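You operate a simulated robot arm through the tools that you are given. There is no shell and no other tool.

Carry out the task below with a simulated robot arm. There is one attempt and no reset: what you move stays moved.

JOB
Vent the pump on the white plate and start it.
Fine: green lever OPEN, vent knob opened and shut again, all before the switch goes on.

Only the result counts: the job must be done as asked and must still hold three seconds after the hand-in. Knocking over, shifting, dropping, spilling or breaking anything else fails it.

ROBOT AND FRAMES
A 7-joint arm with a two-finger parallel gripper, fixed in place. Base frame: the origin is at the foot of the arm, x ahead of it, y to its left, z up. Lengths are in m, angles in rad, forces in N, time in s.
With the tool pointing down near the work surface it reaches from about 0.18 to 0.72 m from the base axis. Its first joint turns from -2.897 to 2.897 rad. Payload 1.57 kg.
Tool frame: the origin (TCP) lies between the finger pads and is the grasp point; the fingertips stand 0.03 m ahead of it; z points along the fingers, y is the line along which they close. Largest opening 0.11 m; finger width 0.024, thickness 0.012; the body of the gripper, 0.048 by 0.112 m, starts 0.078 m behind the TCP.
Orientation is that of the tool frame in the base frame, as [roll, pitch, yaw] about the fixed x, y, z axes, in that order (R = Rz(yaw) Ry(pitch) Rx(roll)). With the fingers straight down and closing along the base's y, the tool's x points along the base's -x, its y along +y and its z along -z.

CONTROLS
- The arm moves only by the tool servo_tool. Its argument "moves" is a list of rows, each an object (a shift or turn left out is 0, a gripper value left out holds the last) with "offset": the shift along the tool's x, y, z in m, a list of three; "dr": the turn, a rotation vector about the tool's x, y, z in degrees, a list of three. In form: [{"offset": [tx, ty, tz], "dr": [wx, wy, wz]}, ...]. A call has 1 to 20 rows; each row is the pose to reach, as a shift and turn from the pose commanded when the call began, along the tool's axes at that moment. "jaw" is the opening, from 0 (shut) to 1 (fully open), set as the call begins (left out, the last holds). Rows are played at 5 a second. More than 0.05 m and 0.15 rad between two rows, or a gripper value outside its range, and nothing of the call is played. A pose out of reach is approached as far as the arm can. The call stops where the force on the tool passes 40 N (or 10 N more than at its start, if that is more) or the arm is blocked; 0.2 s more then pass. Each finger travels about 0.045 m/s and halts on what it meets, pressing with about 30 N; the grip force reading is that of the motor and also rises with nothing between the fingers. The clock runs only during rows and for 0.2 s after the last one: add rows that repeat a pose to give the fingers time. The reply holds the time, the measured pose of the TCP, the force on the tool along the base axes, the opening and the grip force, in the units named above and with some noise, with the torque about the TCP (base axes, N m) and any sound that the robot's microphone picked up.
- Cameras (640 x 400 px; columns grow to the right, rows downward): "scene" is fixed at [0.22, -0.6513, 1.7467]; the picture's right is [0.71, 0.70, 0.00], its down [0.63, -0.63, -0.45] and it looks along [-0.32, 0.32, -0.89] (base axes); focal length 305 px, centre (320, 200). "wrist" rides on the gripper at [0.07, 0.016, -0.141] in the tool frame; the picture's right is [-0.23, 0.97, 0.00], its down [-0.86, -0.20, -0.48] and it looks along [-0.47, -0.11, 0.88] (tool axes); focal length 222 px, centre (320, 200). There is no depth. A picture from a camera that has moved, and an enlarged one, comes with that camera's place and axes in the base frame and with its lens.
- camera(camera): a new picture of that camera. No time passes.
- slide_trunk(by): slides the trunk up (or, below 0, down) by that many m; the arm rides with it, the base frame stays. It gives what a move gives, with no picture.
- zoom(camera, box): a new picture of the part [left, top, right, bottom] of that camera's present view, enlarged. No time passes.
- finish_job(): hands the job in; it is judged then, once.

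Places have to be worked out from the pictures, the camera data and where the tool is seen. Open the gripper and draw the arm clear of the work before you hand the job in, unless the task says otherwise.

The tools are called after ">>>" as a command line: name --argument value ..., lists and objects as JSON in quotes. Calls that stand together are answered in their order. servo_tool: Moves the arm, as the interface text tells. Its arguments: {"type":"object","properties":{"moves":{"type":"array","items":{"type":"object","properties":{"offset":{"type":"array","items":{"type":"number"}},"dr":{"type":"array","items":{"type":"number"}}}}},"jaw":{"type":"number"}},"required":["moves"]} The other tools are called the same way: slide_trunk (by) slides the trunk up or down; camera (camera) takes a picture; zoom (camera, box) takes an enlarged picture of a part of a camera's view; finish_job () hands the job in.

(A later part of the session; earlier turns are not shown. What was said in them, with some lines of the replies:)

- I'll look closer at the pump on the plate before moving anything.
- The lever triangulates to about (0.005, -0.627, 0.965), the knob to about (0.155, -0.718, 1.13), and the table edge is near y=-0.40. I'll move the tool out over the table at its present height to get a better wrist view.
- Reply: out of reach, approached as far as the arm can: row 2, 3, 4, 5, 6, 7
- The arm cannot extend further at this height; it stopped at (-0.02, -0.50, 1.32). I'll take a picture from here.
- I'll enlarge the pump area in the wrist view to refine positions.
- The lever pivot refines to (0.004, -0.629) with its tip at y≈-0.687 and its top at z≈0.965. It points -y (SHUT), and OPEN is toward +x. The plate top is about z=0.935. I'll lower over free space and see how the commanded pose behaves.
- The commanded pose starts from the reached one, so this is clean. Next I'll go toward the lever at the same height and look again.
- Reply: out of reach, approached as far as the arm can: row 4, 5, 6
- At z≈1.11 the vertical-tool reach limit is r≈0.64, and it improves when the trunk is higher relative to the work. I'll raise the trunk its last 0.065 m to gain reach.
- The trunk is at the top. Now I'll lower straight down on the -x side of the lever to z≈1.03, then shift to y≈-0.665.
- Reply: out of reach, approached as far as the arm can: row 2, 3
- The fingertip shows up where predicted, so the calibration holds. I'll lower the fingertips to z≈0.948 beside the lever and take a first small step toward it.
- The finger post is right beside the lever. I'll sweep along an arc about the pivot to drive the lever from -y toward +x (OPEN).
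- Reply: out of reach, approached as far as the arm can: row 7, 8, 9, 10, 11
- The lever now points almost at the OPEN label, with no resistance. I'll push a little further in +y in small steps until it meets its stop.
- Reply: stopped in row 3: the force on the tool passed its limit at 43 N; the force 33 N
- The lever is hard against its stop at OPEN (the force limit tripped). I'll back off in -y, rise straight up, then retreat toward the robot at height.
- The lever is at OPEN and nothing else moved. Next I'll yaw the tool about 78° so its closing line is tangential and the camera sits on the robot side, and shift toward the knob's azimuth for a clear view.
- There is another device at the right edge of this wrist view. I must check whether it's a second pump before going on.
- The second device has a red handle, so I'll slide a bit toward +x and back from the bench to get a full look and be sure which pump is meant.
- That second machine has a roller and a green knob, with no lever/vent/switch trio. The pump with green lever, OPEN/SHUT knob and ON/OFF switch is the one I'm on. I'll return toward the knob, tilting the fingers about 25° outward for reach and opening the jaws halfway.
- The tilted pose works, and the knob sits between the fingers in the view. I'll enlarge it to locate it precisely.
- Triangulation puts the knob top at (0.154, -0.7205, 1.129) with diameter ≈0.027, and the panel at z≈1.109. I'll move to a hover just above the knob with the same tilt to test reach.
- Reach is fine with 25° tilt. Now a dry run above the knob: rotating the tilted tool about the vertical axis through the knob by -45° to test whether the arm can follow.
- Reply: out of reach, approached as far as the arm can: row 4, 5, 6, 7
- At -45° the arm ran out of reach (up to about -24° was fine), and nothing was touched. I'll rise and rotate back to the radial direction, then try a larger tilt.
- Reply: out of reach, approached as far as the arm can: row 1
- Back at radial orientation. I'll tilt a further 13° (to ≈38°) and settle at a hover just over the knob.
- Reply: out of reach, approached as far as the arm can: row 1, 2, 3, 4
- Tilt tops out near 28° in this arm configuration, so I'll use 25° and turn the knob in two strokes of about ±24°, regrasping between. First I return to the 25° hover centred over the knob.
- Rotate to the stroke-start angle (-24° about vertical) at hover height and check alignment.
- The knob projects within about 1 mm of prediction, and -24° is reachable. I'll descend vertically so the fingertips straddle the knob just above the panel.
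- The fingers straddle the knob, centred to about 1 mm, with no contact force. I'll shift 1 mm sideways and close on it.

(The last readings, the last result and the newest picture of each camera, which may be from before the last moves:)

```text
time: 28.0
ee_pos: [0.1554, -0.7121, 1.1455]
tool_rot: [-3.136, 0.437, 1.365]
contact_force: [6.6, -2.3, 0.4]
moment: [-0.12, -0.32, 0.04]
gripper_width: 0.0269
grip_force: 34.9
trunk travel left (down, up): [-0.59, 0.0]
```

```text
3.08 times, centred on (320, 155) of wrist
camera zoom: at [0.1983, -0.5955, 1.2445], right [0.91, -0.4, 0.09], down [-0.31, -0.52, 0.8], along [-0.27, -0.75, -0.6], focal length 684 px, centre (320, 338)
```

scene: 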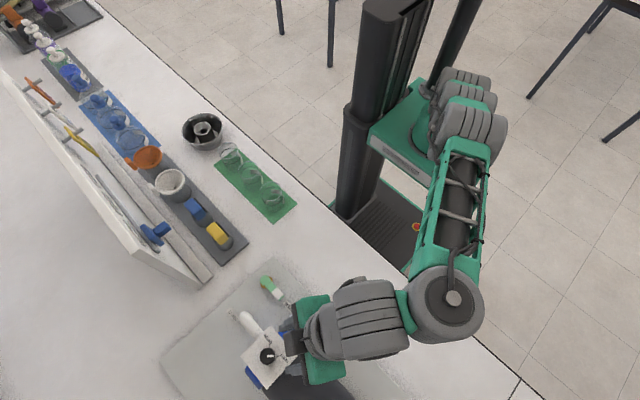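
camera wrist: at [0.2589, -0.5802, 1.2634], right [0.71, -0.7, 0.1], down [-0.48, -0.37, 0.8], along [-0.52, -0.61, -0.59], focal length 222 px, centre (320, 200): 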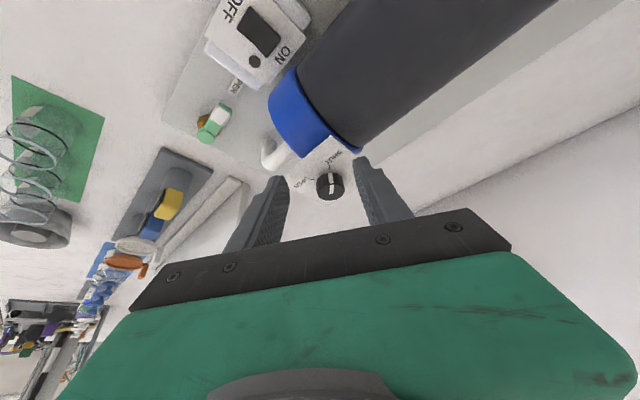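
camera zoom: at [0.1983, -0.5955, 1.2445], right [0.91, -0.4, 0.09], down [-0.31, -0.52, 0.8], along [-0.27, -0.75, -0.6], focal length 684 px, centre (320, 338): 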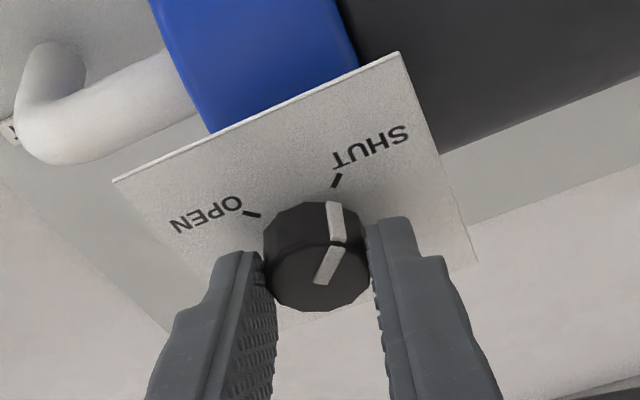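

The knob is gripped (27 mm, about 35 N). Now the first opening stroke: rotate +48° (counter-clockwise from above) about the knob axis.

>>> servo_tool --moves '[{"offset": [0, -0.0001, 0], "dr": [-1.7, 0, -3.62]}, {"offset": [0, -0.0004, 0], "dr": [-3.41, 0, -7.24]}, {"offset": [-0.0001, -0.001, 0.0001], "dr": [-5.11, 0, -10.86]}, {"offset": [-0.0002, -0.0016, 0.0001], "dr": [-6.81, 0, -14.48]}, {"offset": [-0.0004, -0.0021, 0.0002], "dr": [-8.52, 0, -18.1]}, {"offset": [-0.0006, -0.0026, 0.0003], "dr": [-10.22, 0, -21.71]}, {"offset": [-0.0008, -0.0031, 0.0004], "dr": [-11.93, 0, -25.33]}, {"offset": [-0.0011, -0.0036, 0.0005], "dr": [-13.63, 0, -28.95]}, {"offset": [-0.0014, -0.0041, 0.0006], "dr": [-15.33, 0, -32.57]}, {"offset": [-0.0018, -0.0046, 0.0008], "dr": [-17.04, 0, -36.19]}, {"offset": [-0.0021, -0.005, 0.001], "dr": [-18.74, 0, -39.81]}, {"offset": [-0.0024, -0.0054, 0.0012], "dr": [-20.44, 0, -43.43]}, {"offset": [-0.0024, -0.0054, 0.0012], "dr": [-20.44, 0, -43.43]}]'

>>> zoom --camera "wrist" --box '[220, 90, 420, 220]'

>>> zoom --camera "scene" --box '[210, 300, 340, 400]'

```text
time: 30.8
ee_pos: [0.123, -0.6898, 1.1507]
tool_rot: [-3.083, 0.36, 2.071]
contact_force: [-0.1, 0.8, 0.5]
moment: [0.01, 0.0, -0.04]
gripper_width: 0.0002
grip_force: 21.2
out of reach, approached as far as the arm can: row 5, 6, 7, 8, 9, 10, 11, 12, 13
trunk travel left (down, up): [-0.59, 0.0]
```

```text
3.08 times, centred on (320, 155) of wrist
camera zoom: at [0.0902, -0.5777, 1.2575], right [0.97, 0.26, 0.03], down [0.15, -0.63, 0.76], along [0.21, -0.73, -0.65], focal length 684 px, centre (320, 338)
```

zoom: 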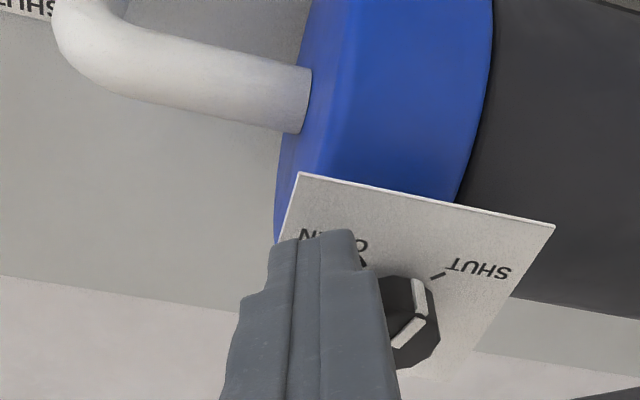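

```text
4.00 times, centred on (275, 350) of scene
camera zoom: at [0.22, -0.6513, 1.7467], right [0.71, 0.7, 0.0], down [0.63, -0.63, -0.45], along [-0.32, 0.32, -0.89], focal length 1222 px, centre (500, -400)
```

zoom: 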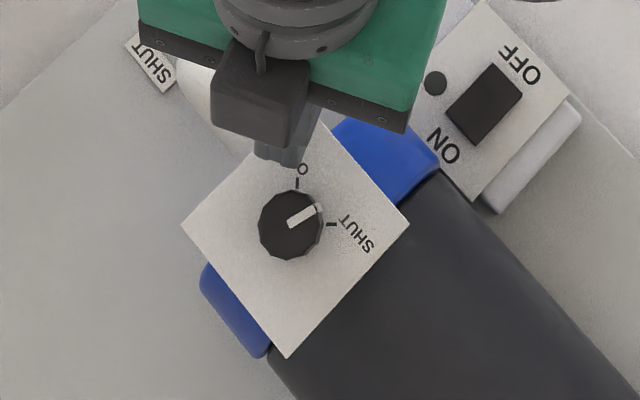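

The stroke ran into the arm's limit near γ≈-4° (tilt is limited when the wrist is low) and the fingers slid off, but the knob has already turned about 30° toward OPEN and the panel is undisturbed. I'll lift clear first.

>>> servo_tool --moves '[{"offset": [-0.0088, -0.0014, -0.0234]}, {"offset": [-0.0176, -0.0027, -0.0467]}, {"offset": [0.0, -0.0027, -0.07]}, {"offset": [0.02, -0.0027, -0.09]}, {"offset": [0.02, -0.0027, -0.09]}]' --jaw 0.5

>>> zoom --camera "scene" --box '[210, 300, 340, 400]'

>>> camera --camera "wrist"

```text
time: 32.0
ee_pos: [0.1029, -0.6441, 1.2289]
tool_rot: [-3.082, 0.359, 2.069]
contact_force: [0.8, -0.1, 0.1]
moment: [-0.03, 0.02, -0.03]
gripper_width: 0.055
grip_force: 0.1
trunk travel left (down, up): [-0.59, 0.0]
```

```text
4.00 times, centred on (275, 350) of scene
camera zoom: at [0.22, -0.6513, 1.7467], right [0.71, 0.7, 0.0], down [0.63, -0.63, -0.45], along [-0.32, 0.32, -0.89], focal length 1222 px, centre (500, -400)
```

zoom: 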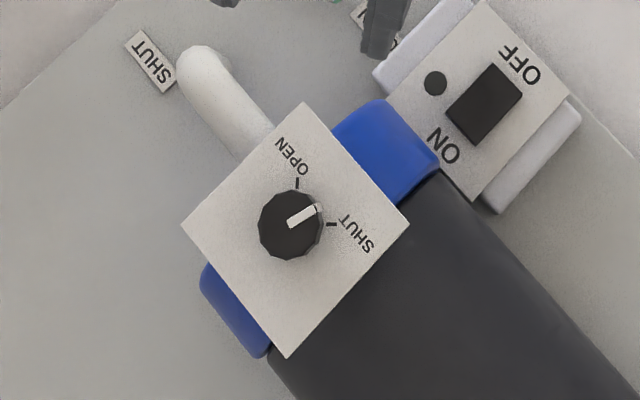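

```text
taken
camera wrist: at [0.0698, -0.5318, 1.3353], right [0.97, 0.26, 0.03], down [0.15, -0.63, 0.76], along [0.21, -0.73, -0.65], focal length 222 px, centre (320, 200)
```

wrist: 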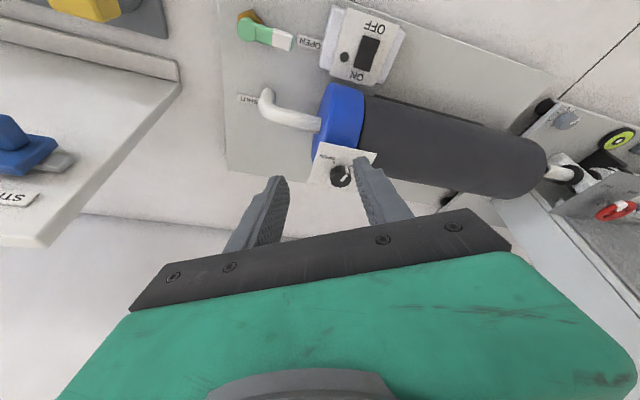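

The knob pointer is now at about 31° of its 90° travel. Lowering the trunk about 0.04 m gives the wrist more tilt room at knob height; I'll do that, then restore the radial 25° orientation.

>>> slide_trunk --by -0.04

>>> servo_tool --moves '[{"offset": [0, 0.01, -0.005], "dr": [1.2, -1.7, 7.7]}, {"offset": [0, 0.02, -0.01], "dr": [2.4, -3.5, 15.4]}, {"offset": [0, 0.02, -0.01], "dr": [2.4, -3.5, 15.4]}]'

```text
time: 32.8
ee_pos: [0.1024, -0.6439, 1.1872]
tool_rot: [-3.082, 0.36, 2.069]
contact_force: [-0.4, -0.3, 0.5]
moment: [-0.01, 0.03, -0.01]
gripper_width: 0.0551
grip_force: 0.1
trunk travel left (down, up): [-0.55, 0.04]
```

```text
time: 33.6
ee_pos: [0.1213, -0.6513, 1.2039]
tool_rot: [3.131, 0.427, 1.779]
contact_force: [0.8, -0.9, -0.6]
moment: [0.01, -0.01, 0.02]
gripper_width: 0.055
grip_force: 0.0
out of reach, approached as far as the arm can: row 1, 2, 3
trunk travel left (down, up): [-0.55, 0.04]
```

Orientation restored. Move to a low hover centred over the knob (fingertips about 7 mm above its top).

>>> servo_tool --moves '[{"offset": [-0.018, 0.007, 0.018]}, {"offset": [-0.036, 0.014, 0.038]}, {"offset": [-0.0455, 0.0181, 0.052]}, {"offset": [-0.0455, 0.0181, 0.0603]}, {"offset": [-0.0455, 0.0181, 0.0603]}]'

>>> zoom --camera "wrist" --box '[220, 90, 420, 220]'

```text
time: 34.8
ee_pos: [0.1545, -0.7108, 1.1668]
tool_rot: [3.133, 0.428, 1.779]
contact_force: [0.0, -1.0, 0.1]
moment: [0.01, -0.03, -0.02]
gripper_width: 0.0552
grip_force: 0.1
trunk travel left (down, up): [-0.55, 0.04]
```

```text
3.08 times, centred on (320, 155) of wrist
camera zoom: at [0.143, -0.5888, 1.2687], right [0.99, 0.0, 0.1], down [-0.08, -0.61, 0.79], along [0.07, -0.79, -0.61], focal length 684 px, centre (320, 338)
```

zoom: 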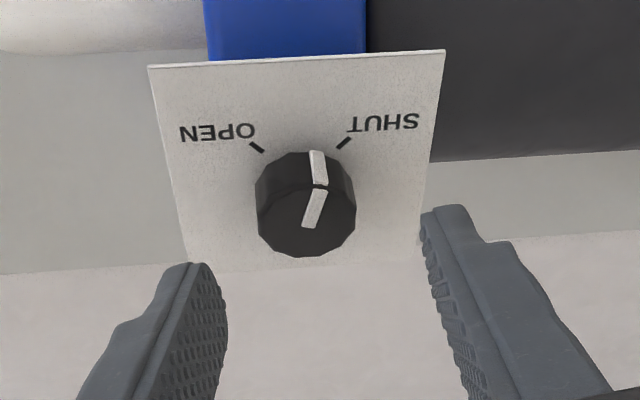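

γ=0 is reachable here with the knob about 2.7 mm to the tool's -y side. Dry run of positive rotation at this hover, with the lateral correction included.

>>> servo_tool --moves '[{"offset": [-0.0001, -0.0038, 0], "dr": [-3.31, 0, -7.28]}, {"offset": [-0.0003, -0.0049, 0.0001], "dr": [-6.62, 0, -14.56]}, {"offset": [-0.0006, -0.006, 0.0003], "dr": [-9.94, 0, -21.84]}, {"offset": [-0.0006, -0.006, 0.0003], "dr": [-9.94, 0, -21.84]}]'

>>> zoom --camera "wrist" --box '[220, 90, 420, 220]'

```text
time: 35.8
ee_pos: [0.1322, -0.6924, 1.1537]
tool_rot: [3.133, 0.431, 2.199]
contact_force: [-0.3, -0.3, -0.3]
moment: [-0.01, -0.03, -0.01]
gripper_width: 0.055
grip_force: 0.0
out of reach, approached as far as the arm can: row 1, 2, 3, 4
trunk travel left (down, up): [-0.55, 0.04]
```

```text
3.08 times, centred on (320, 155) of wrist
camera zoom: at [0.0718, -0.585, 1.253], right [0.91, 0.41, 0.1], down [0.17, -0.59, 0.79], along [0.38, -0.7, -0.6], focal length 684 px, centre (320, 338)
```

zoom: 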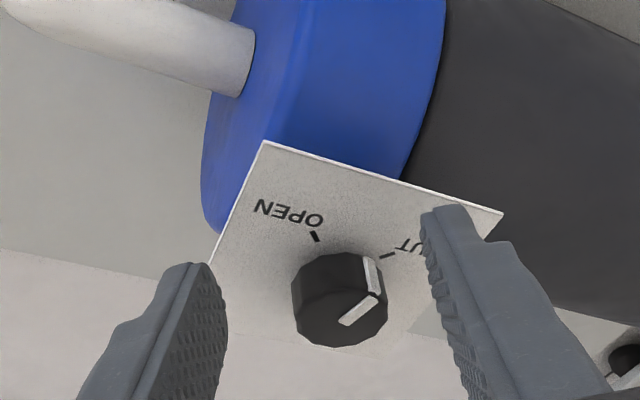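

Positive rotation is out of reach here, so usable vertical-axis rotation is roughly -26°..0°. I'll combine that with a modest twist about the tool's own axis for longer strokes. First I lift clear and rotate back.

>>> servo_tool --moves '[{"offset": [0.003, 0, -0.018]}, {"offset": [0.0057, 0, -0.0357]}, {"offset": [0.0057, 0, -0.0357], "dr": [3.34, 0, 7.27]}, {"offset": [0.0057, 0, -0.0357], "dr": [6.69, 0, 14.54]}, {"offset": [0.0057, 0, -0.0357], "dr": [10.03, 0, 21.81]}, {"offset": [0.0057, 0, -0.0357], "dr": [10.03, 0, 21.81]}]'

>>> slide_trunk --by 0.02

```text
time: 37.2
ee_pos: [0.1211, -0.6782, 1.1821]
tool_rot: [3.135, 0.427, 1.778]
contact_force: [0.3, 0.2, 0.5]
moment: [-0.01, 0.0, -0.02]
gripper_width: 0.0551
grip_force: 0.1
out of reach, approached as far as the arm can: row 2
trunk travel left (down, up): [-0.55, 0.04]
```

```text
time: 37.9
ee_pos: [0.121, -0.6782, 1.2016]
tool_rot: [3.134, 0.427, 1.78]
contact_force: [0.7, -0.4, 0.3]
moment: [0.0, 0.01, -0.01]
gripper_width: 0.0551
grip_force: 0.0
trunk travel left (down, up): [-0.57, 0.02]
```

Now at trunk -0.02. I'll move to a hover over the knob at γ=-26° with a +12° pre-twist about the tool axis, jaws at 40 mm.

>>> servo_tool --moves '[{"offset": [-0.005, 0.0055, 0.0], "dr": [1.8, -0.2, 5.95]}, {"offset": [-0.01, 0.011, 0.005], "dr": [3.59, -0.38, 11.89]}, {"offset": [-0.015, 0.0166, 0.014], "dr": [5.39, -0.57, 17.84]}, {"offset": [-0.02, 0.022, 0.023], "dr": [7.18, -0.75, 23.78]}, {"offset": [-0.0247, 0.0276, 0.032], "dr": [8.98, -0.94, 29.73]}, {"offset": [-0.0247, 0.0276, 0.0404], "dr": [10.77, -1.13, 35.67]}, {"offset": [-0.0247, 0.0276, 0.0404], "dr": [10.77, -1.13, 35.67]}]' --jaw 0.38

>>> zoom --camera "wrist" --box '[220, 90, 420, 220]'

```text
time: 39.5
ee_pos: [0.1573, -0.7112, 1.176]
tool_rot: [3.039, 0.412, 1.095]
contact_force: [-0.8, 0.0, -0.1]
moment: [0.0, 0.02, 0.01]
gripper_width: 0.0419
grip_force: 0.1
trunk travel left (down, up): [-0.57, 0.02]
```

```text
3.08 times, centred on (320, 155) of wrist
camera zoom: at [0.2134, -0.6041, 1.2793], right [0.78, -0.59, 0.18], down [-0.49, -0.42, 0.76], along [-0.37, -0.69, -0.62], focal length 684 px, centre (320, 338)
```

zoom: 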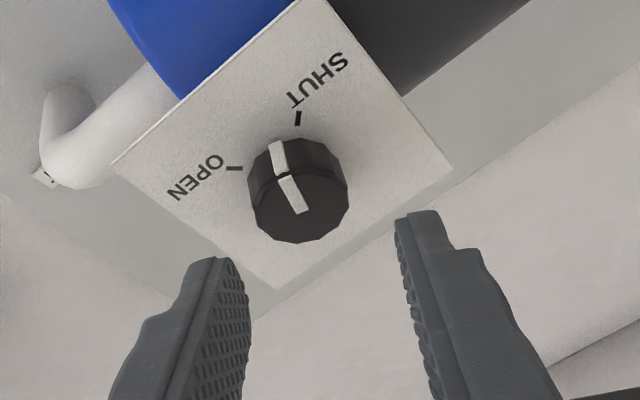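

Hover is good; the knob lies about 2 mm to -y after descent. Descend vertically around it.

>>> servo_tool --moves '[{"offset": [0.004, -0.002, 0.009]}, {"offset": [0.008, -0.0035, 0.018]}, {"offset": [0.0116, -0.0047, 0.0264]}, {"offset": [0.0116, -0.0047, 0.0264]}]'

>>> zoom --camera "wrist" --box '[220, 90, 420, 220]'

```text
time: 40.5
ee_pos: [0.1545, -0.7098, 1.1468]
tool_rot: [3.041, 0.414, 1.098]
contact_force: [-0.5, -0.8, 0.8]
moment: [0.01, 0.02, -0.01]
gripper_width: 0.0419
grip_force: 0.1
trunk travel left (down, up): [-0.57, 0.02]
```

```text
3.08 times, centred on (320, 155) of wrist
camera zoom: at [0.2114, -0.6034, 1.2495], right [0.79, -0.59, 0.18], down [-0.49, -0.42, 0.76], along [-0.37, -0.69, -0.62], focal length 684 px, centre (320, 338)
```

zoom: 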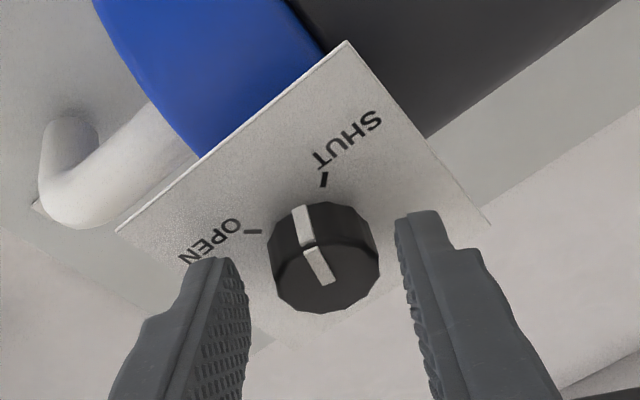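

Well centred, no contact. Close on the knob.

>>> servo_tool --moves '[{"offset": [0, 0, 0]}, {"offset": [0, 0, 0]}, {"offset": [0, 0, 0]}]' --jaw 0.0

```text
time: 41.3
ee_pos: [0.1567, -0.7106, 1.1463]
tool_rot: [3.041, 0.413, 1.099]
contact_force: [5.4, -5.8, 0.4]
moment: [-0.3, 0.15, 0.06]
gripper_width: 0.0283
grip_force: 32.7
trunk travel left (down, up): [-0.57, 0.02]
```

Gripped (28 mm). Run the combined stroke (Δγ=+20°, twist 30°), relaxing about 1 mm in y.

>>> servo_tool --moves '[{"offset": [-0.0001, 0.0007, 0], "dr": [-0.81, 0.16, -4.82]}, {"offset": [-0.0002, 0.0005, 0], "dr": [-1.63, 0.28, -9.64]}, {"offset": [-0.0003, 0.0002, 0], "dr": [-2.46, 0.36, -14.47]}, {"offset": [-0.0004, -0.0002, 0], "dr": [-3.3, 0.4, -19.29]}, {"offset": [-0.0006, -0.0005, 0.0001], "dr": [-4.15, 0.39, -24.11]}, {"offset": [-0.0007, -0.0008, 0.0001], "dr": [-5.0, 0.34, -28.93]}, {"offset": [-0.0009, -0.0012, 0.0001], "dr": [-5.87, 0.25, -33.75]}, {"offset": [-0.0011, -0.0015, 0.0002], "dr": [-6.75, 0.12, -38.58]}, {"offset": [-0.0013, -0.0018, 0.0002], "dr": [-7.63, -0.05, -43.4]}, {"offset": [-0.0015, -0.0022, 0.0003], "dr": [-8.53, -0.27, -48.22]}, {"offset": [-0.0015, -0.0022, 0.0003], "dr": [-8.53, -0.27, -48.22]}]'

>>> zoom --camera "wrist" --box '[220, 90, 420, 220]'

>>> zoom --camera "scene" --box '[210, 300, 340, 400]'

```text
time: 43.7
ee_pos: [0.1539, -0.7106, 1.1478]
tool_rot: [-3.009, 0.404, 2.024]
contact_force: [8.5, 3.8, 2.1]
moment: [0.04, -0.47, 0.09]
gripper_width: 0.0281
grip_force: 38.6
trunk travel left (down, up): [-0.57, 0.02]
```

```text
3.08 times, centred on (320, 155) of wrist
camera zoom: at [0.133, -0.5888, 1.2471], right [0.98, 0.19, -0.03], down [0.14, -0.59, 0.8], along [0.13, -0.79, -0.6], focal length 684 px, centre (320, 338)
```

zoom: 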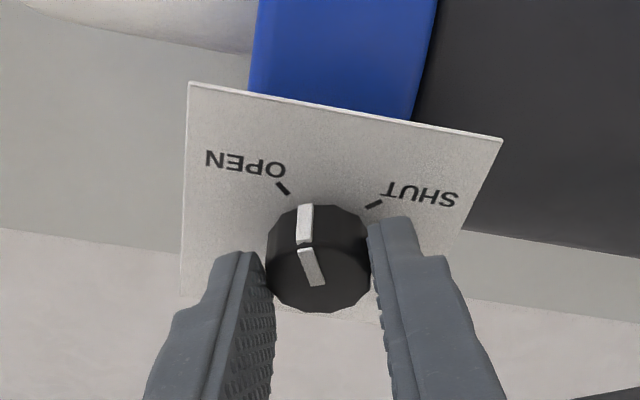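

```text
4.00 times, centred on (275, 350) of scene
camera zoom: at [0.22, -0.6513, 1.7467], right [0.71, 0.7, 0.0], down [0.63, -0.63, -0.45], along [-0.32, 0.32, -0.89], focal length 1222 px, centre (500, -400)
```

zoom: 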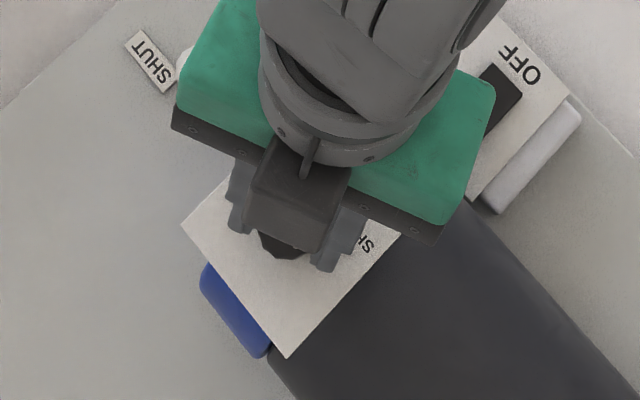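

The stroke worked: the knob followed and the pointer is close to OPEN. Without releasing, I'll twist about the tool axis a bit more to reach the stop.

>>> servo_tool --moves '[{"offset": [0, 0.0008, 0], "dr": [0, 0, -4]}, {"offset": [0, 0.001, 0], "dr": [0, 0, -8]}, {"offset": [0, 0.001, 0], "dr": [0, 0, -12]}, {"offset": [0, 0.001, 0], "dr": [0, 0, -16]}, {"offset": [0, 0.001, 0], "dr": [0, 0, -16]}]'

>>> zoom --camera "wrist" --box '[220, 90, 420, 220]'

```text
time: 44.9
ee_pos: [0.154, -0.7089, 1.148]
tool_rot: [-2.901, 0.353, 2.318]
contact_force: [8.5, 3.2, 2.3]
moment: [-0.17, -0.52, 0.12]
gripper_width: 0.0286
grip_force: 39.4
trunk travel left (down, up): [-0.57, 0.02]
```

```text
3.08 times, centred on (320, 155) of wrist
camera zoom: at [0.1148, -0.5945, 1.2493], right [0.89, 0.43, -0.14], down [0.37, -0.51, 0.78], along [0.26, -0.74, -0.61], focal length 684 px, centre (320, 338)
```

zoom: 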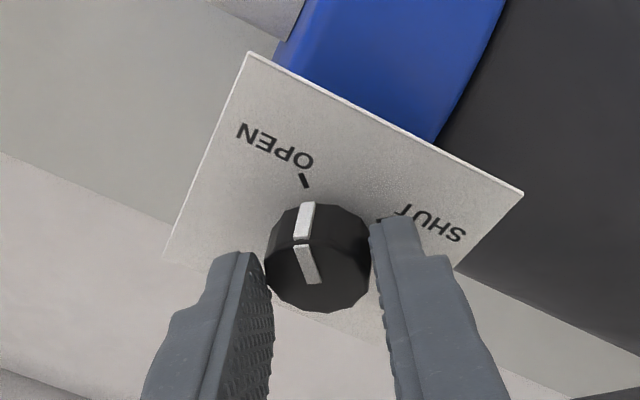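

The pointer now lines up with the OPEN tick. A slight extra twist to make sure it's fully open.

>>> servo_tool --moves '[{"offset": [0, 0, 0], "dr": [0, 0, -4]}, {"offset": [0, 0, 0], "dr": [0, 0, -8]}, {"offset": [0, 0, 0], "dr": [0, 0, -8]}]'

>>> zoom --camera "wrist" --box '[220, 90, 420, 220]'

```text
time: 45.7
ee_pos: [0.1546, -0.7099, 1.1475]
tool_rot: [-2.854, 0.315, 2.458]
contact_force: [8.5, 2.7, 6.2]
moment: [0.4, -0.02, -0.35]
gripper_width: 0.0291
grip_force: 38.8
trunk travel left (down, up): [-0.57, 0.02]
```

```text
3.08 times, centred on (320, 155) of wrist
camera zoom: at [0.1063, -0.5987, 1.2511], right [0.82, 0.53, -0.19], down [0.47, -0.45, 0.76], along [0.32, -0.71, -0.63], focal length 684 px, centre (320, 338)
```

zoom: 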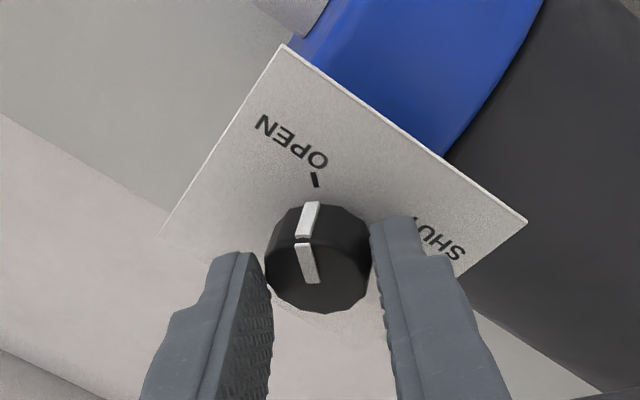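

The torque flipped, so the knob is at its OPEN stop. Still gripping, I now turn it back clockwise: first 42° about the tool axis.

>>> servo_tool --moves '[{"offset": [0, 0, 0], "dr": [0, 0, 4.2]}, {"offset": [0, 0.0005, 0], "dr": [0, 0, 8.4]}, {"offset": [0, 0.0005, 0], "dr": [0, 0, 12.6]}, {"offset": [0, 0.0005, 0], "dr": [0, 0, 16.8]}, {"offset": [0, 0.0005, 0], "dr": [0, 0, 21]}, {"offset": [0, 0.0005, 0], "dr": [0, 0, 25.2]}, {"offset": [0, 0.0005, 0], "dr": [0, 0, 29.4]}, {"offset": [0, 0.0005, 0], "dr": [0, 0, 33.6]}, {"offset": [0, 0.0005, 0], "dr": [0, 0, 37.8]}, {"offset": [0, 0.0005, 0], "dr": [0, 0, 42]}, {"offset": [0, 0.0005, 0], "dr": [0, 0, 42]}]'

>>> zoom --camera "wrist" --box '[220, 90, 420, 220]'

```text
time: 48.1
ee_pos: [0.1555, -0.7099, 1.1456]
tool_rot: [3.131, 0.423, 1.675]
contact_force: [2.7, -3.6, 5.2]
moment: [-0.77, 0.03, 0.0]
gripper_width: 0.0267
grip_force: 37.5
trunk travel left (down, up): [-0.57, 0.02]
```

```text
3.08 times, centred on (320, 155) of wrist
camera zoom: at [0.1553, -0.5872, 1.2471], right [0.99, -0.1, 0.1], down [-0.14, -0.6, 0.79], along [-0.02, -0.79, -0.61], focal length 684 px, centre (320, 338)
```

zoom: 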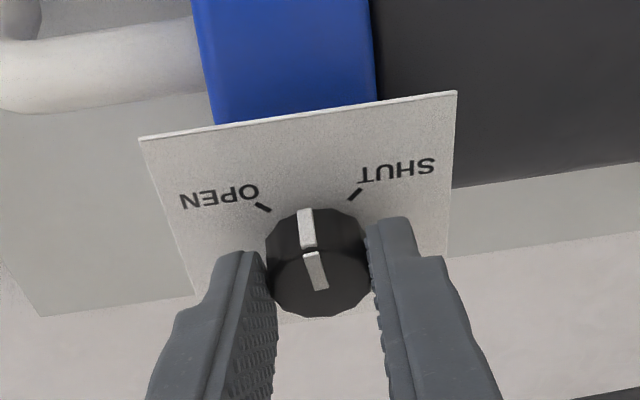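

The knob is about mid-travel. Continue clockwise: γ back to -26° with 30° of twist, raised by about 1 mm to avoid pressing down.

>>> servo_tool --moves '[{"offset": [-0.0002, 0.0004, -0.0004], "dr": [0.82, -0.04, 4.82]}, {"offset": [-0.0004, 0.0007, -0.0008], "dr": [1.64, -0.12, 9.65]}, {"offset": [-0.0004, 0.0011, -0.0008], "dr": [2.46, -0.25, 14.47]}, {"offset": [-0.0004, 0.0015, -0.0008], "dr": [3.28, -0.42, 19.3]}, {"offset": [-0.0005, 0.0019, -0.0008], "dr": [4.09, -0.63, 24.12]}, {"offset": [-0.0006, 0.0022, -0.0008], "dr": [4.91, -0.89, 28.94]}, {"offset": [-0.0006, 0.0026, -0.0008], "dr": [5.72, -1.19, 33.77]}, {"offset": [-0.0007, 0.003, -0.0007], "dr": [6.54, -1.53, 38.59]}, {"offset": [-0.0008, 0.0033, -0.0007], "dr": [7.35, -1.91, 43.42]}, {"offset": [-0.0008, 0.0037, -0.0006], "dr": [8.16, -2.34, 48.24]}, {"offset": [-0.0008, 0.0037, -0.0006], "dr": [8.16, -2.34, 48.24]}]'

>>> zoom --camera "wrist" --box '[220, 90, 420, 220]'

```text
time: 50.5
ee_pos: [0.1569, -0.7097, 1.1471]
tool_rot: [2.913, 0.358, 0.761]
contact_force: [-3.0, 6.9, -6.6]
moment: [-0.18, 0.73, -0.06]
gripper_width: 0.029
grip_force: 39.4
trunk travel left (down, up): [-0.57, 0.02]
```

```text
3.08 times, centred on (320, 155) of wrist
camera zoom: at [0.2281, -0.6191, 1.2556], right [0.56, -0.78, 0.29], down [-0.68, -0.23, 0.69], along [-0.48, -0.58, -0.66], focal length 684 px, centre (320, 338)
```

zoom: 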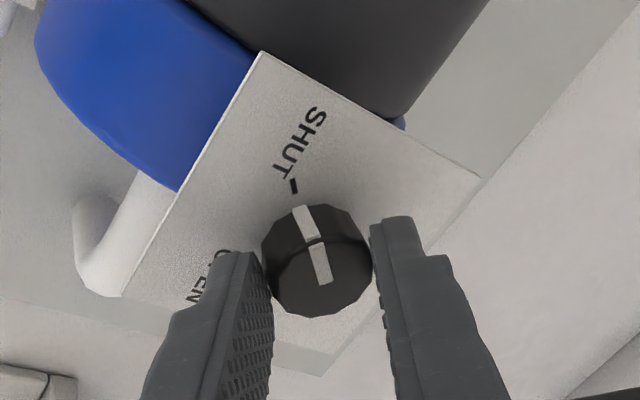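

The pointer nearly matches the SHUT tick. Twist a few degrees more clockwise until it meets the stop.

>>> servo_tool --moves '[{"offset": [0, 0, 0], "dr": [0, 0, 4]}, {"offset": [0, 0, 0], "dr": [0, 0, 8]}, {"offset": [0, 0, 0], "dr": [0, 0, 11]}, {"offset": [0, 0, 0], "dr": [0, 0, 11]}]'

>>> zoom --camera "wrist" --box '[220, 90, 420, 220]'

```text
time: 51.5
ee_pos: [0.1554, -0.7086, 1.1489]
tool_rot: [2.847, 0.309, 0.564]
contact_force: [-8.0, 5.7, -2.0]
moment: [0.4, 0.24, 0.26]
gripper_width: 0.0295
grip_force: 39.4
trunk travel left (down, up): [-0.57, 0.02]
```

```text
3.08 times, centred on (320, 155) of wrist
camera zoom: at [0.234, -0.6298, 1.2611], right [0.39, -0.86, 0.34], down [-0.76, -0.09, 0.64], along [-0.52, -0.51, -0.69], focal length 684 px, centre (320, 338)
```

zoom: 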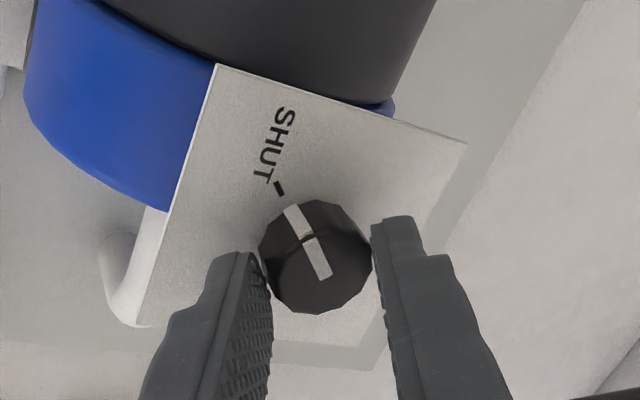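

The knob is at its SHUT stop (pointer on the tick, grip slipping with torque). Now I release slightly and lift straight up.

>>> servo_tool --moves '[{"offset": [-0.0008, 0.0007, -0.0023]}, {"offset": [-0.003, 0.0028, -0.0091]}, {"offset": [-0.0076, 0.0069, -0.0228]}, {"offset": [-0.0122, 0.0111, -0.0365]}, {"offset": [-0.0122, 0.0111, -0.0365]}]' --jaw 0.33

>>> zoom --camera "wrist" --box '[220, 90, 420, 220]'

```text
time: 52.7
ee_pos: [0.1567, -0.7078, 1.1852]
tool_rot: [2.845, 0.308, 0.568]
contact_force: [0.5, 0.2, -0.5]
moment: [0.01, 0.0, 0.01]
gripper_width: 0.036
grip_force: 0.1
out of reach, approached as far as the arm can: row 4
trunk travel left (down, up): [-0.57, 0.02]
```

```text
3.08 times, centred on (320, 155) of wrist
camera zoom: at [0.2338, -0.6279, 1.2987], right [0.39, -0.85, 0.34], down [-0.76, -0.09, 0.64], along [-0.52, -0.51, -0.69], focal length 684 px, centre (320, 338)
```

zoom: 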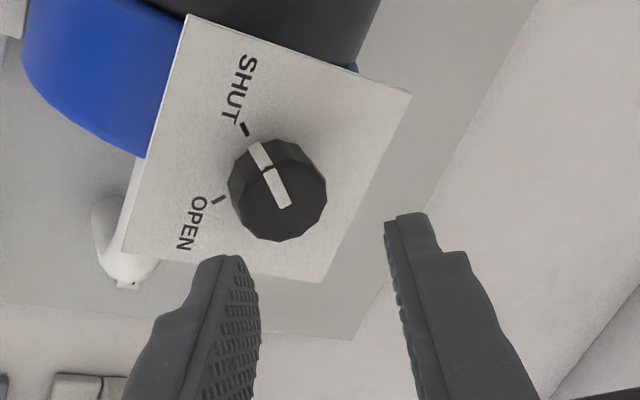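

The pointer is on the SHUT tick. Retreat up and toward the robot to check with the scene camera.

>>> servo_tool --moves '[{"offset": [0.01, -0.016, -0.019]}, {"offset": [0.02, -0.032, -0.038]}, {"offset": [0.03, -0.048, -0.057]}, {"offset": [0.0392, -0.0648, -0.0767]}, {"offset": [0.0392, -0.0648, -0.0767]}]'

>>> zoom --camera "scene" --box '[210, 300, 340, 400]'

>>> camera --camera "wrist"

```text
time: 53.9
ee_pos: [0.1562, -0.6096, 1.2277]
tool_rot: [2.848, 0.31, 0.568]
contact_force: [0.5, 0.3, 0.4]
moment: [0.0, 0.03, 0.03]
gripper_width: 0.0364
grip_force: 0.0
trunk travel left (down, up): [-0.57, 0.02]
```

```text
4.00 times, centred on (275, 350) of scene
camera zoom: at [0.22, -0.6513, 1.7467], right [0.71, 0.7, 0.0], down [0.63, -0.63, -0.45], along [-0.32, 0.32, -0.89], focal length 1222 px, centre (500, -400)
```

zoom: 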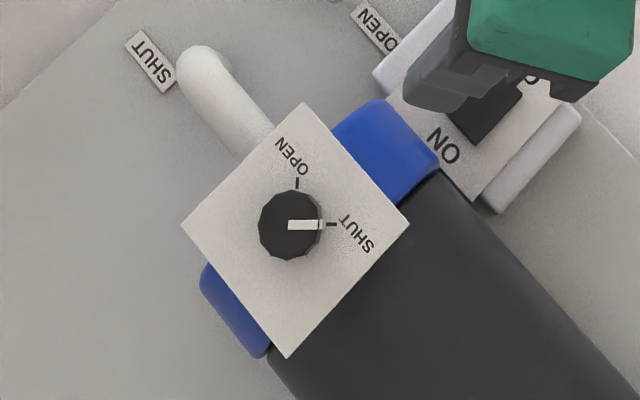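

```text
taken
camera wrist: at [0.2343, -0.5305, 1.3405], right [0.39, -0.86, 0.34], down [-0.76, -0.09, 0.64], along [-0.52, -0.51, -0.69], focal length 222 px, centre (320, 200)
```

wrist: 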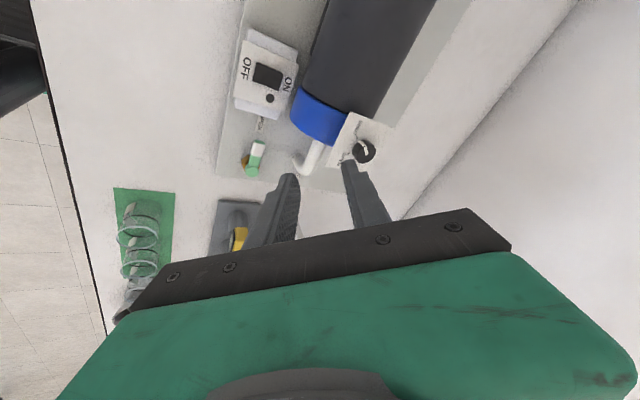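

The knob pointer is exactly back at SHUT, so only the switch remains. The rocker top centre triangulates to about (0.171, -0.615, 0.972), with the ON end at y≈-0.637. I'll untwist the tool while backing toward the robot.

>>> servo_tool --moves '[{"offset": [0.005, -0.0076, -0.004], "dr": [0, 0, -6.8]}, {"offset": [0.01, -0.015, -0.008], "dr": [0, 0, -13.6]}, {"offset": [0.015, -0.023, -0.012], "dr": [0, 0, -20.5]}, {"offset": [0.02, -0.03, -0.016], "dr": [0, 0, -27.3]}, {"offset": [0.026, -0.038, -0.02], "dr": [0, 0, -34.2]}, {"offset": [0.0308, -0.0455, -0.0241], "dr": [0, 0, -41]}, {"offset": [0.0308, -0.0455, -0.0241], "dr": [0, 0, -41]}]' --jaw 0.0

>>> slide_trunk --by 0.02

```text
time: 55.5
ee_pos: [0.158, -0.5488, 1.2267]
tool_rot: [3.133, 0.424, 1.329]
contact_force: [-0.7, 0.3, 0.1]
moment: [0.01, -0.02, -0.03]
gripper_width: 0.0001
grip_force: 21.8
trunk travel left (down, up): [-0.57, 0.02]
```

```text
time: 56.1
ee_pos: [0.1583, -0.5498, 1.247]
tool_rot: [3.133, 0.424, 1.328]
contact_force: [0.4, 0.5, 1.0]
moment: [-0.03, -0.01, -0.02]
gripper_width: 0.0
grip_force: 21.1
trunk travel left (down, up): [-0.59, 0.0]
```

Now untilt to vertical (24.3° about tool y) in place.

>>> servo_tool --moves '[{"offset": [0, 0, 0], "dr": [0, 8.1, 0]}, {"offset": [0, 0, 0], "dr": [0, 16.2, 0]}, {"offset": [0, 0, 0], "dr": [0, 24.3, 0]}, {"offset": [0, 0, 0], "dr": [0, 24.3, 0]}]'

```text
time: 57.1
ee_pos: [0.1588, -0.5497, 1.2469]
tool_rot: [3.134, -0.004, 1.331]
contact_force: [0.3, 0.2, -0.3]
moment: [0.04, 0.05, 0.0]
gripper_width: 0.0
grip_force: 21.3
trunk travel left (down, up): [-0.59, 0.0]
```

Vertical now. Yaw to π/2 and go to a hover in front of the switch at z≈1.10.

>>> servo_tool --moves '[{"offset": [-0.01, 0.006, 0.037], "dr": [0, 0, -3.5]}, {"offset": [-0.022, 0.012, 0.074], "dr": [0, 0, -7]}, {"offset": [-0.034, 0.018, 0.111], "dr": [0, 0, -10.5]}, {"offset": [-0.0459, 0.0241, 0.147], "dr": [0, 0, -13.8]}, {"offset": [-0.0459, 0.0241, 0.147], "dr": [0, 0, -13.8]}]'

>>> camera --camera "wrist"

>>> zoom --camera "scene" --box '[220, 260, 380, 380]'

```text
time: 58.4
ee_pos: [0.1708, -0.5999, 1.1008]
tool_rot: [3.131, 0.003, 1.571]
contact_force: [0.8, -0.1, -0.8]
moment: [0.0, 0.02, 0.03]
gripper_width: 0.0
grip_force: 21.0
trunk travel left (down, up): [-0.59, 0.0]
```

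```text
taken
camera wrist: at [0.1854, -0.5295, 1.2431], right [0.97, -0.23, 0.01], down [-0.2, -0.85, 0.48], along [-0.1, -0.47, -0.88], focal length 222 px, centre (320, 200)
```

wrist: 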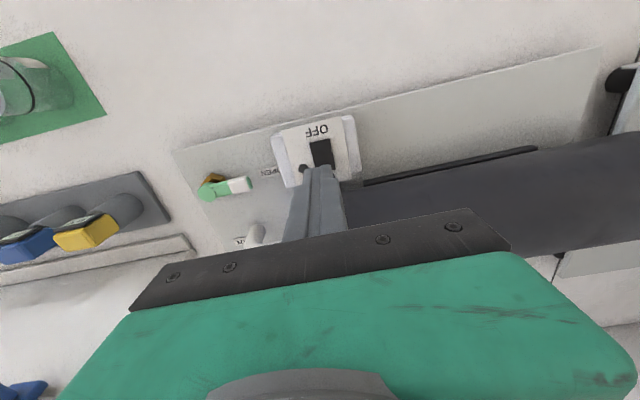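

```text
3.33 times, centred on (300, 320) of scene
camera zoom: at [0.22, -0.6513, 1.7467], right [0.71, 0.7, 0.0], down [0.63, -0.63, -0.45], along [-0.32, 0.32, -0.89], focal length 1018 px, centre (387, -200)
```

zoom: 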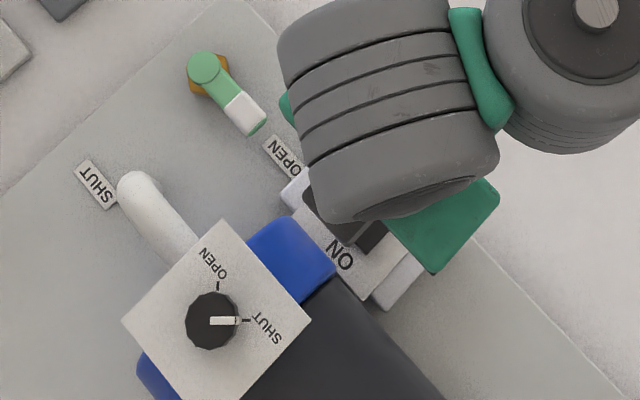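

Let me enlarge the wrist view of the switch to verify rocker location relative to the fingers.

>>> zoom --camera "wrist" --box '[250, 100, 390, 200]'

```text
4.00 times, centred on (320, 150) of wrist
camera zoom: at [0.1854, -0.5295, 1.2431], right [0.97, -0.23, 0.01], down [-0.2, -0.85, 0.48], along [-0.1, -0.47, -0.88], focal length 888 px, centre (320, 400)
```

zoom: 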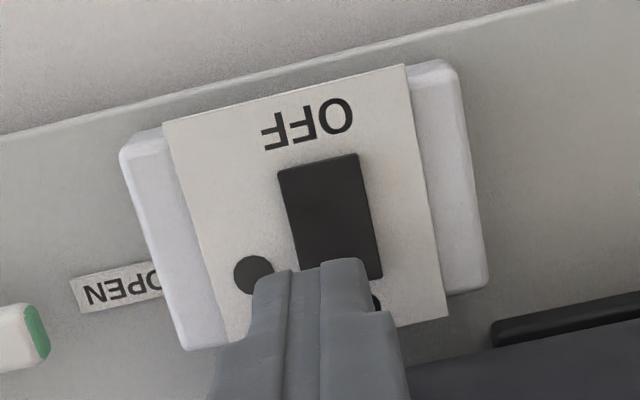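

The rocker spans x 0.158–0.1845 and y -0.595 to -0.636. I'll move over its ON half (y≈-0.627) and lower to about 1.5 cm above it.

>>> servo_tool --moves '[{"offset": [-0.027, 0.0005, 0.0]}, {"offset": [-0.027, 0.0005, 0.04]}, {"offset": [-0.027, 0.0005, 0.08]}, {"offset": [-0.027, 0.0005, 0.08]}]'

>>> zoom --camera "wrist" --box '[230, 70, 410, 210]'

>>> zoom --camera "scene" --box '[220, 260, 380, 380]'

```text
time: 59.4
ee_pos: [0.1711, -0.628, 1.0201]
tool_rot: [3.132, -0.001, 1.571]
contact_force: [0.7, -1.0, 0.4]
moment: [0.02, 0.0, -0.03]
gripper_width: 0.0
grip_force: 21.5
trunk travel left (down, up): [-0.59, 0.0]
```

```text
2.86 times, centred on (320, 140) of wrist
camera zoom: at [0.1865, -0.5579, 1.162], right [0.97, -0.23, 0.01], down [-0.2, -0.85, 0.48], along [-0.1, -0.47, -0.88], focal length 635 px, centre (320, 371)
```

zoom: 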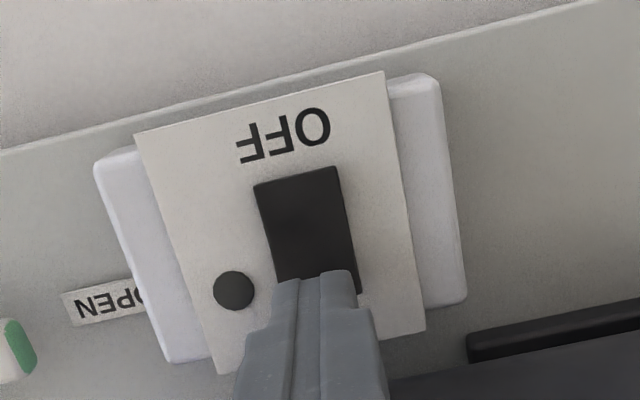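

```text
3.33 times, centred on (300, 320) of scene
camera zoom: at [0.22, -0.6513, 1.7467], right [0.71, 0.7, 0.0], down [0.63, -0.63, -0.45], along [-0.32, 0.32, -0.89], focal length 1018 px, centre (387, -200)
```

zoom: 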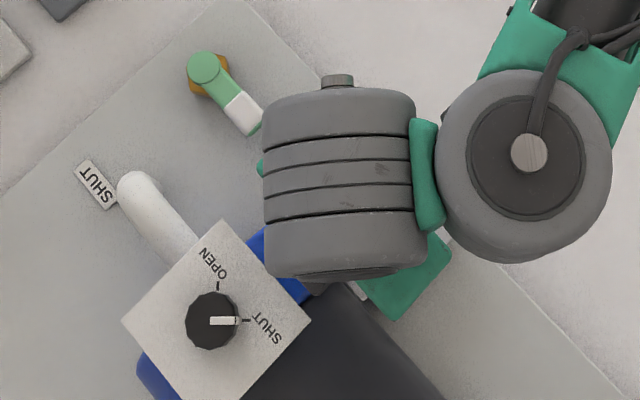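

The fingertips are over the ON half of the rocker and clear of everything else. Press down in small steps.

>>> servo_tool --moves '[{"offset": [0, 0, 0.007]}, {"offset": [0, 0, 0.011]}, {"offset": [0, 0, 0.014]}, {"offset": [0, 0, 0.016]}, {"offset": [0, 0, 0.018]}, {"offset": [0, 0, 0.02]}, {"offset": [0, 0, 0.02]}]'

>>> zoom --camera "wrist" --box '[230, 70, 410, 210]'

```text
time: 61.0
ee_pos: [0.1728, -0.6267, 1.001]
tool_rot: [3.133, 0.002, 1.571]
contact_force: [0.8, -0.4, 0.7]
moment: [-0.05, -0.03, -0.01]
gripper_width: 0.0
grip_force: 21.0
trunk travel left (down, up): [-0.59, 0.0]
```

```text
2.86 times, centred on (320, 140) of wrist
camera zoom: at [0.1874, -0.558, 1.1427], right [0.97, -0.23, 0.01], down [-0.2, -0.85, 0.48], along [-0.1, -0.47, -0.88], focal length 635 px, centre (320, 371)
```

zoom: 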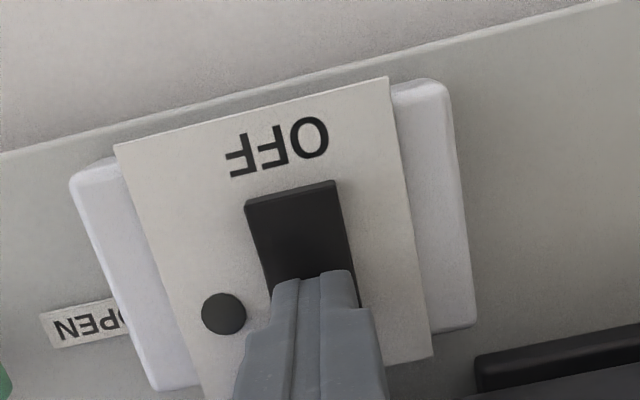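

No contact force yet at fingertip z≈0.971. Continue pressing in 2 mm steps.

>>> servo_tool --moves '[{"offset": [0, 0, 0.002]}, {"offset": [0, 0, 0.004]}, {"offset": [0, 0, 0.006]}, {"offset": [0, 0, 0.008]}, {"offset": [0, 0, 0.008]}]'

>>> zoom --camera "wrist" --box '[230, 70, 410, 210]'

```text
time: 62.0
ee_pos: [0.1721, -0.6298, 1.0008]
tool_rot: [3.131, 0.017, 1.57]
contact_force: [-2.3, 1.6, 10.5]
moment: [0.17, 0.13, -0.05]
gripper_width: 0.0
grip_force: 21.6
trunk travel left (down, up): [-0.59, 0.0]
heard: click
stopped in row 5: the force on the tool passed its limit at 41 N (the readings are from after the stop); the commanded pose is now the measured one
```

```text
2.86 times, centred on (320, 140) of wrist
camera zoom: at [0.1871, -0.558, 1.1413], right [0.97, -0.23, 0.02], down [-0.21, -0.85, 0.49], along [-0.1, -0.48, -0.87], focal length 635 px, centre (320, 371)
```

zoom: 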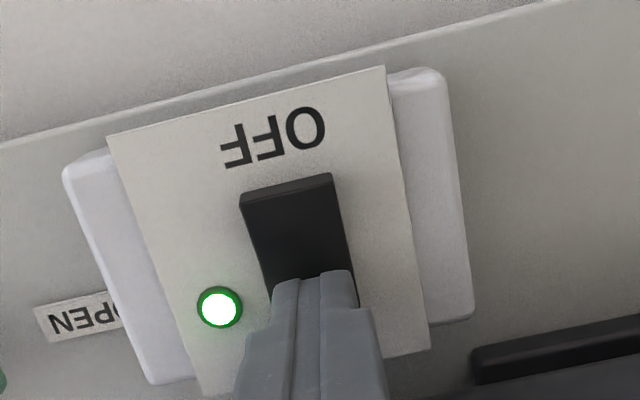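

A click was heard and the lamp is lit green: the pump is on. Lift straight up and withdraw toward the robot.

>>> servo_tool --moves '[{"offset": [0, 0, -0.02]}, {"offset": [0, 0, -0.06]}, {"offset": [0, 0, -0.1]}, {"offset": [0.04, 0, -0.13]}, {"offset": [0.08, 0, -0.16]}, {"offset": [0.12, 0, -0.19]}, {"offset": [0.16, 0, -0.21]}, {"offset": [0.2, 0, -0.22]}, {"offset": [0.2, 0, -0.22]}]'

>>> camera --camera "scene"

>>> zoom --camera "scene" --box '[220, 260, 380, 400]'

```text
time: 64.0
ee_pos: [0.1696, -0.4262, 1.2179]
tool_rot: [3.132, 0.012, 1.57]
contact_force: [-0.3, -0.2, 0.2]
moment: [-0.01, -0.02, -0.01]
gripper_width: 0.0
grip_force: 21.5
trunk travel left (down, up): [-0.59, 0.0]
```

```text
taken
```

scene: 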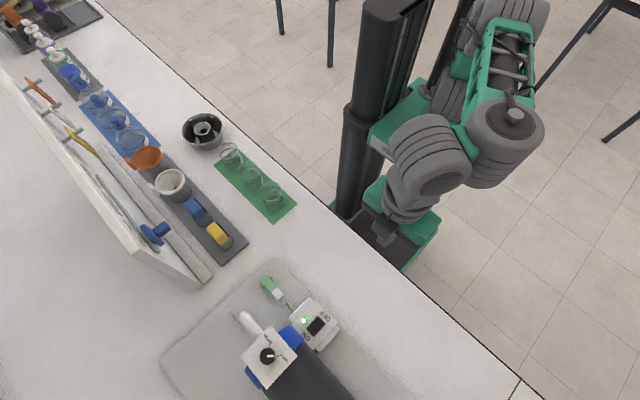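

```text
2.86 times, centred on (300, 330) of scene
camera zoom: at [0.22, -0.6513, 1.7467], right [0.71, 0.7, 0.0], down [0.63, -0.63, -0.45], along [-0.32, 0.32, -0.89], focal length 873 px, centre (377, -171)
```

zoom: 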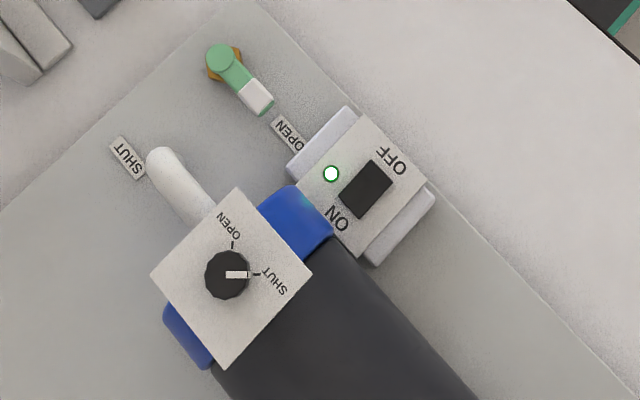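

Lever OPEN, knob SHUT, lamp lit, nothing else disturbed. I'll open the gripper here, clear of the work, and confirm the state holds.

>>> servo_tool --moves '[{"offset": [0.02, 0, 0]}, {"offset": [0.04, 0, 0]}, {"offset": [0.04, 0, 0]}, {"offset": [0.04, 0, 0]}, {"offset": [0.04, 0, 0]}, {"offset": [0.04, 0, 0]}, {"offset": [0.04, 0, 0]}, {"offset": [0.04, 0, 0]}]' --jaw 1.0

>>> zoom --camera "scene" --box '[220, 260, 380, 400]'

```text
time: 65.8
ee_pos: [0.1686, -0.3878, 1.2169]
tool_rot: [3.131, 0.013, 1.571]
contact_force: [0.5, 0.1, 0.0]
moment: [0.02, -0.01, -0.01]
gripper_width: 0.1101
grip_force: 0.1
trunk travel left (down, up): [-0.59, 0.0]
```

```text
2.86 times, centred on (300, 330) of scene
camera zoom: at [0.22, -0.6513, 1.7467], right [0.71, 0.7, 0.0], down [0.63, -0.63, -0.45], along [-0.32, 0.32, -0.89], focal length 873 px, centre (377, -171)
```

zoom: 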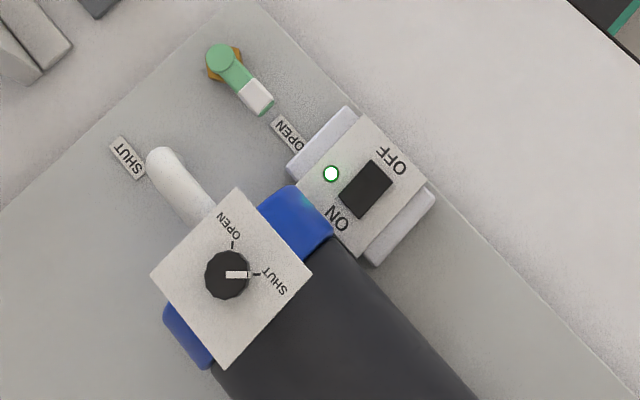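

The lamp is still lit, the lever is at OPEN, the knob is at SHUT, the gripper is open and the arm is clear. I'm handing the job in.

>>> finish_job

```text
The job is handed in.
```

The pump on the white plate is vented and running, and I've handed the job in. I did the steps in the order you asked:

1. **Green lever:** pushed to OPEN until it hit its stop.
2. **Vent knob:** turned to its OPEN stop, then back to its SHUT stop. The pointer sits on the SHUT mark. On the first try the arm ran out of reach and the gripper slid off partway. I saw no damage to the panel, and the later turns completed normally.
3. **Switch:** pressed to ON last. I heard a click and the lamp lit green. It was still lit in the last picture, just before the hand-in.

In the last pictures nothing else on the bench had moved. The gripper is open and the arm is clear of the work.
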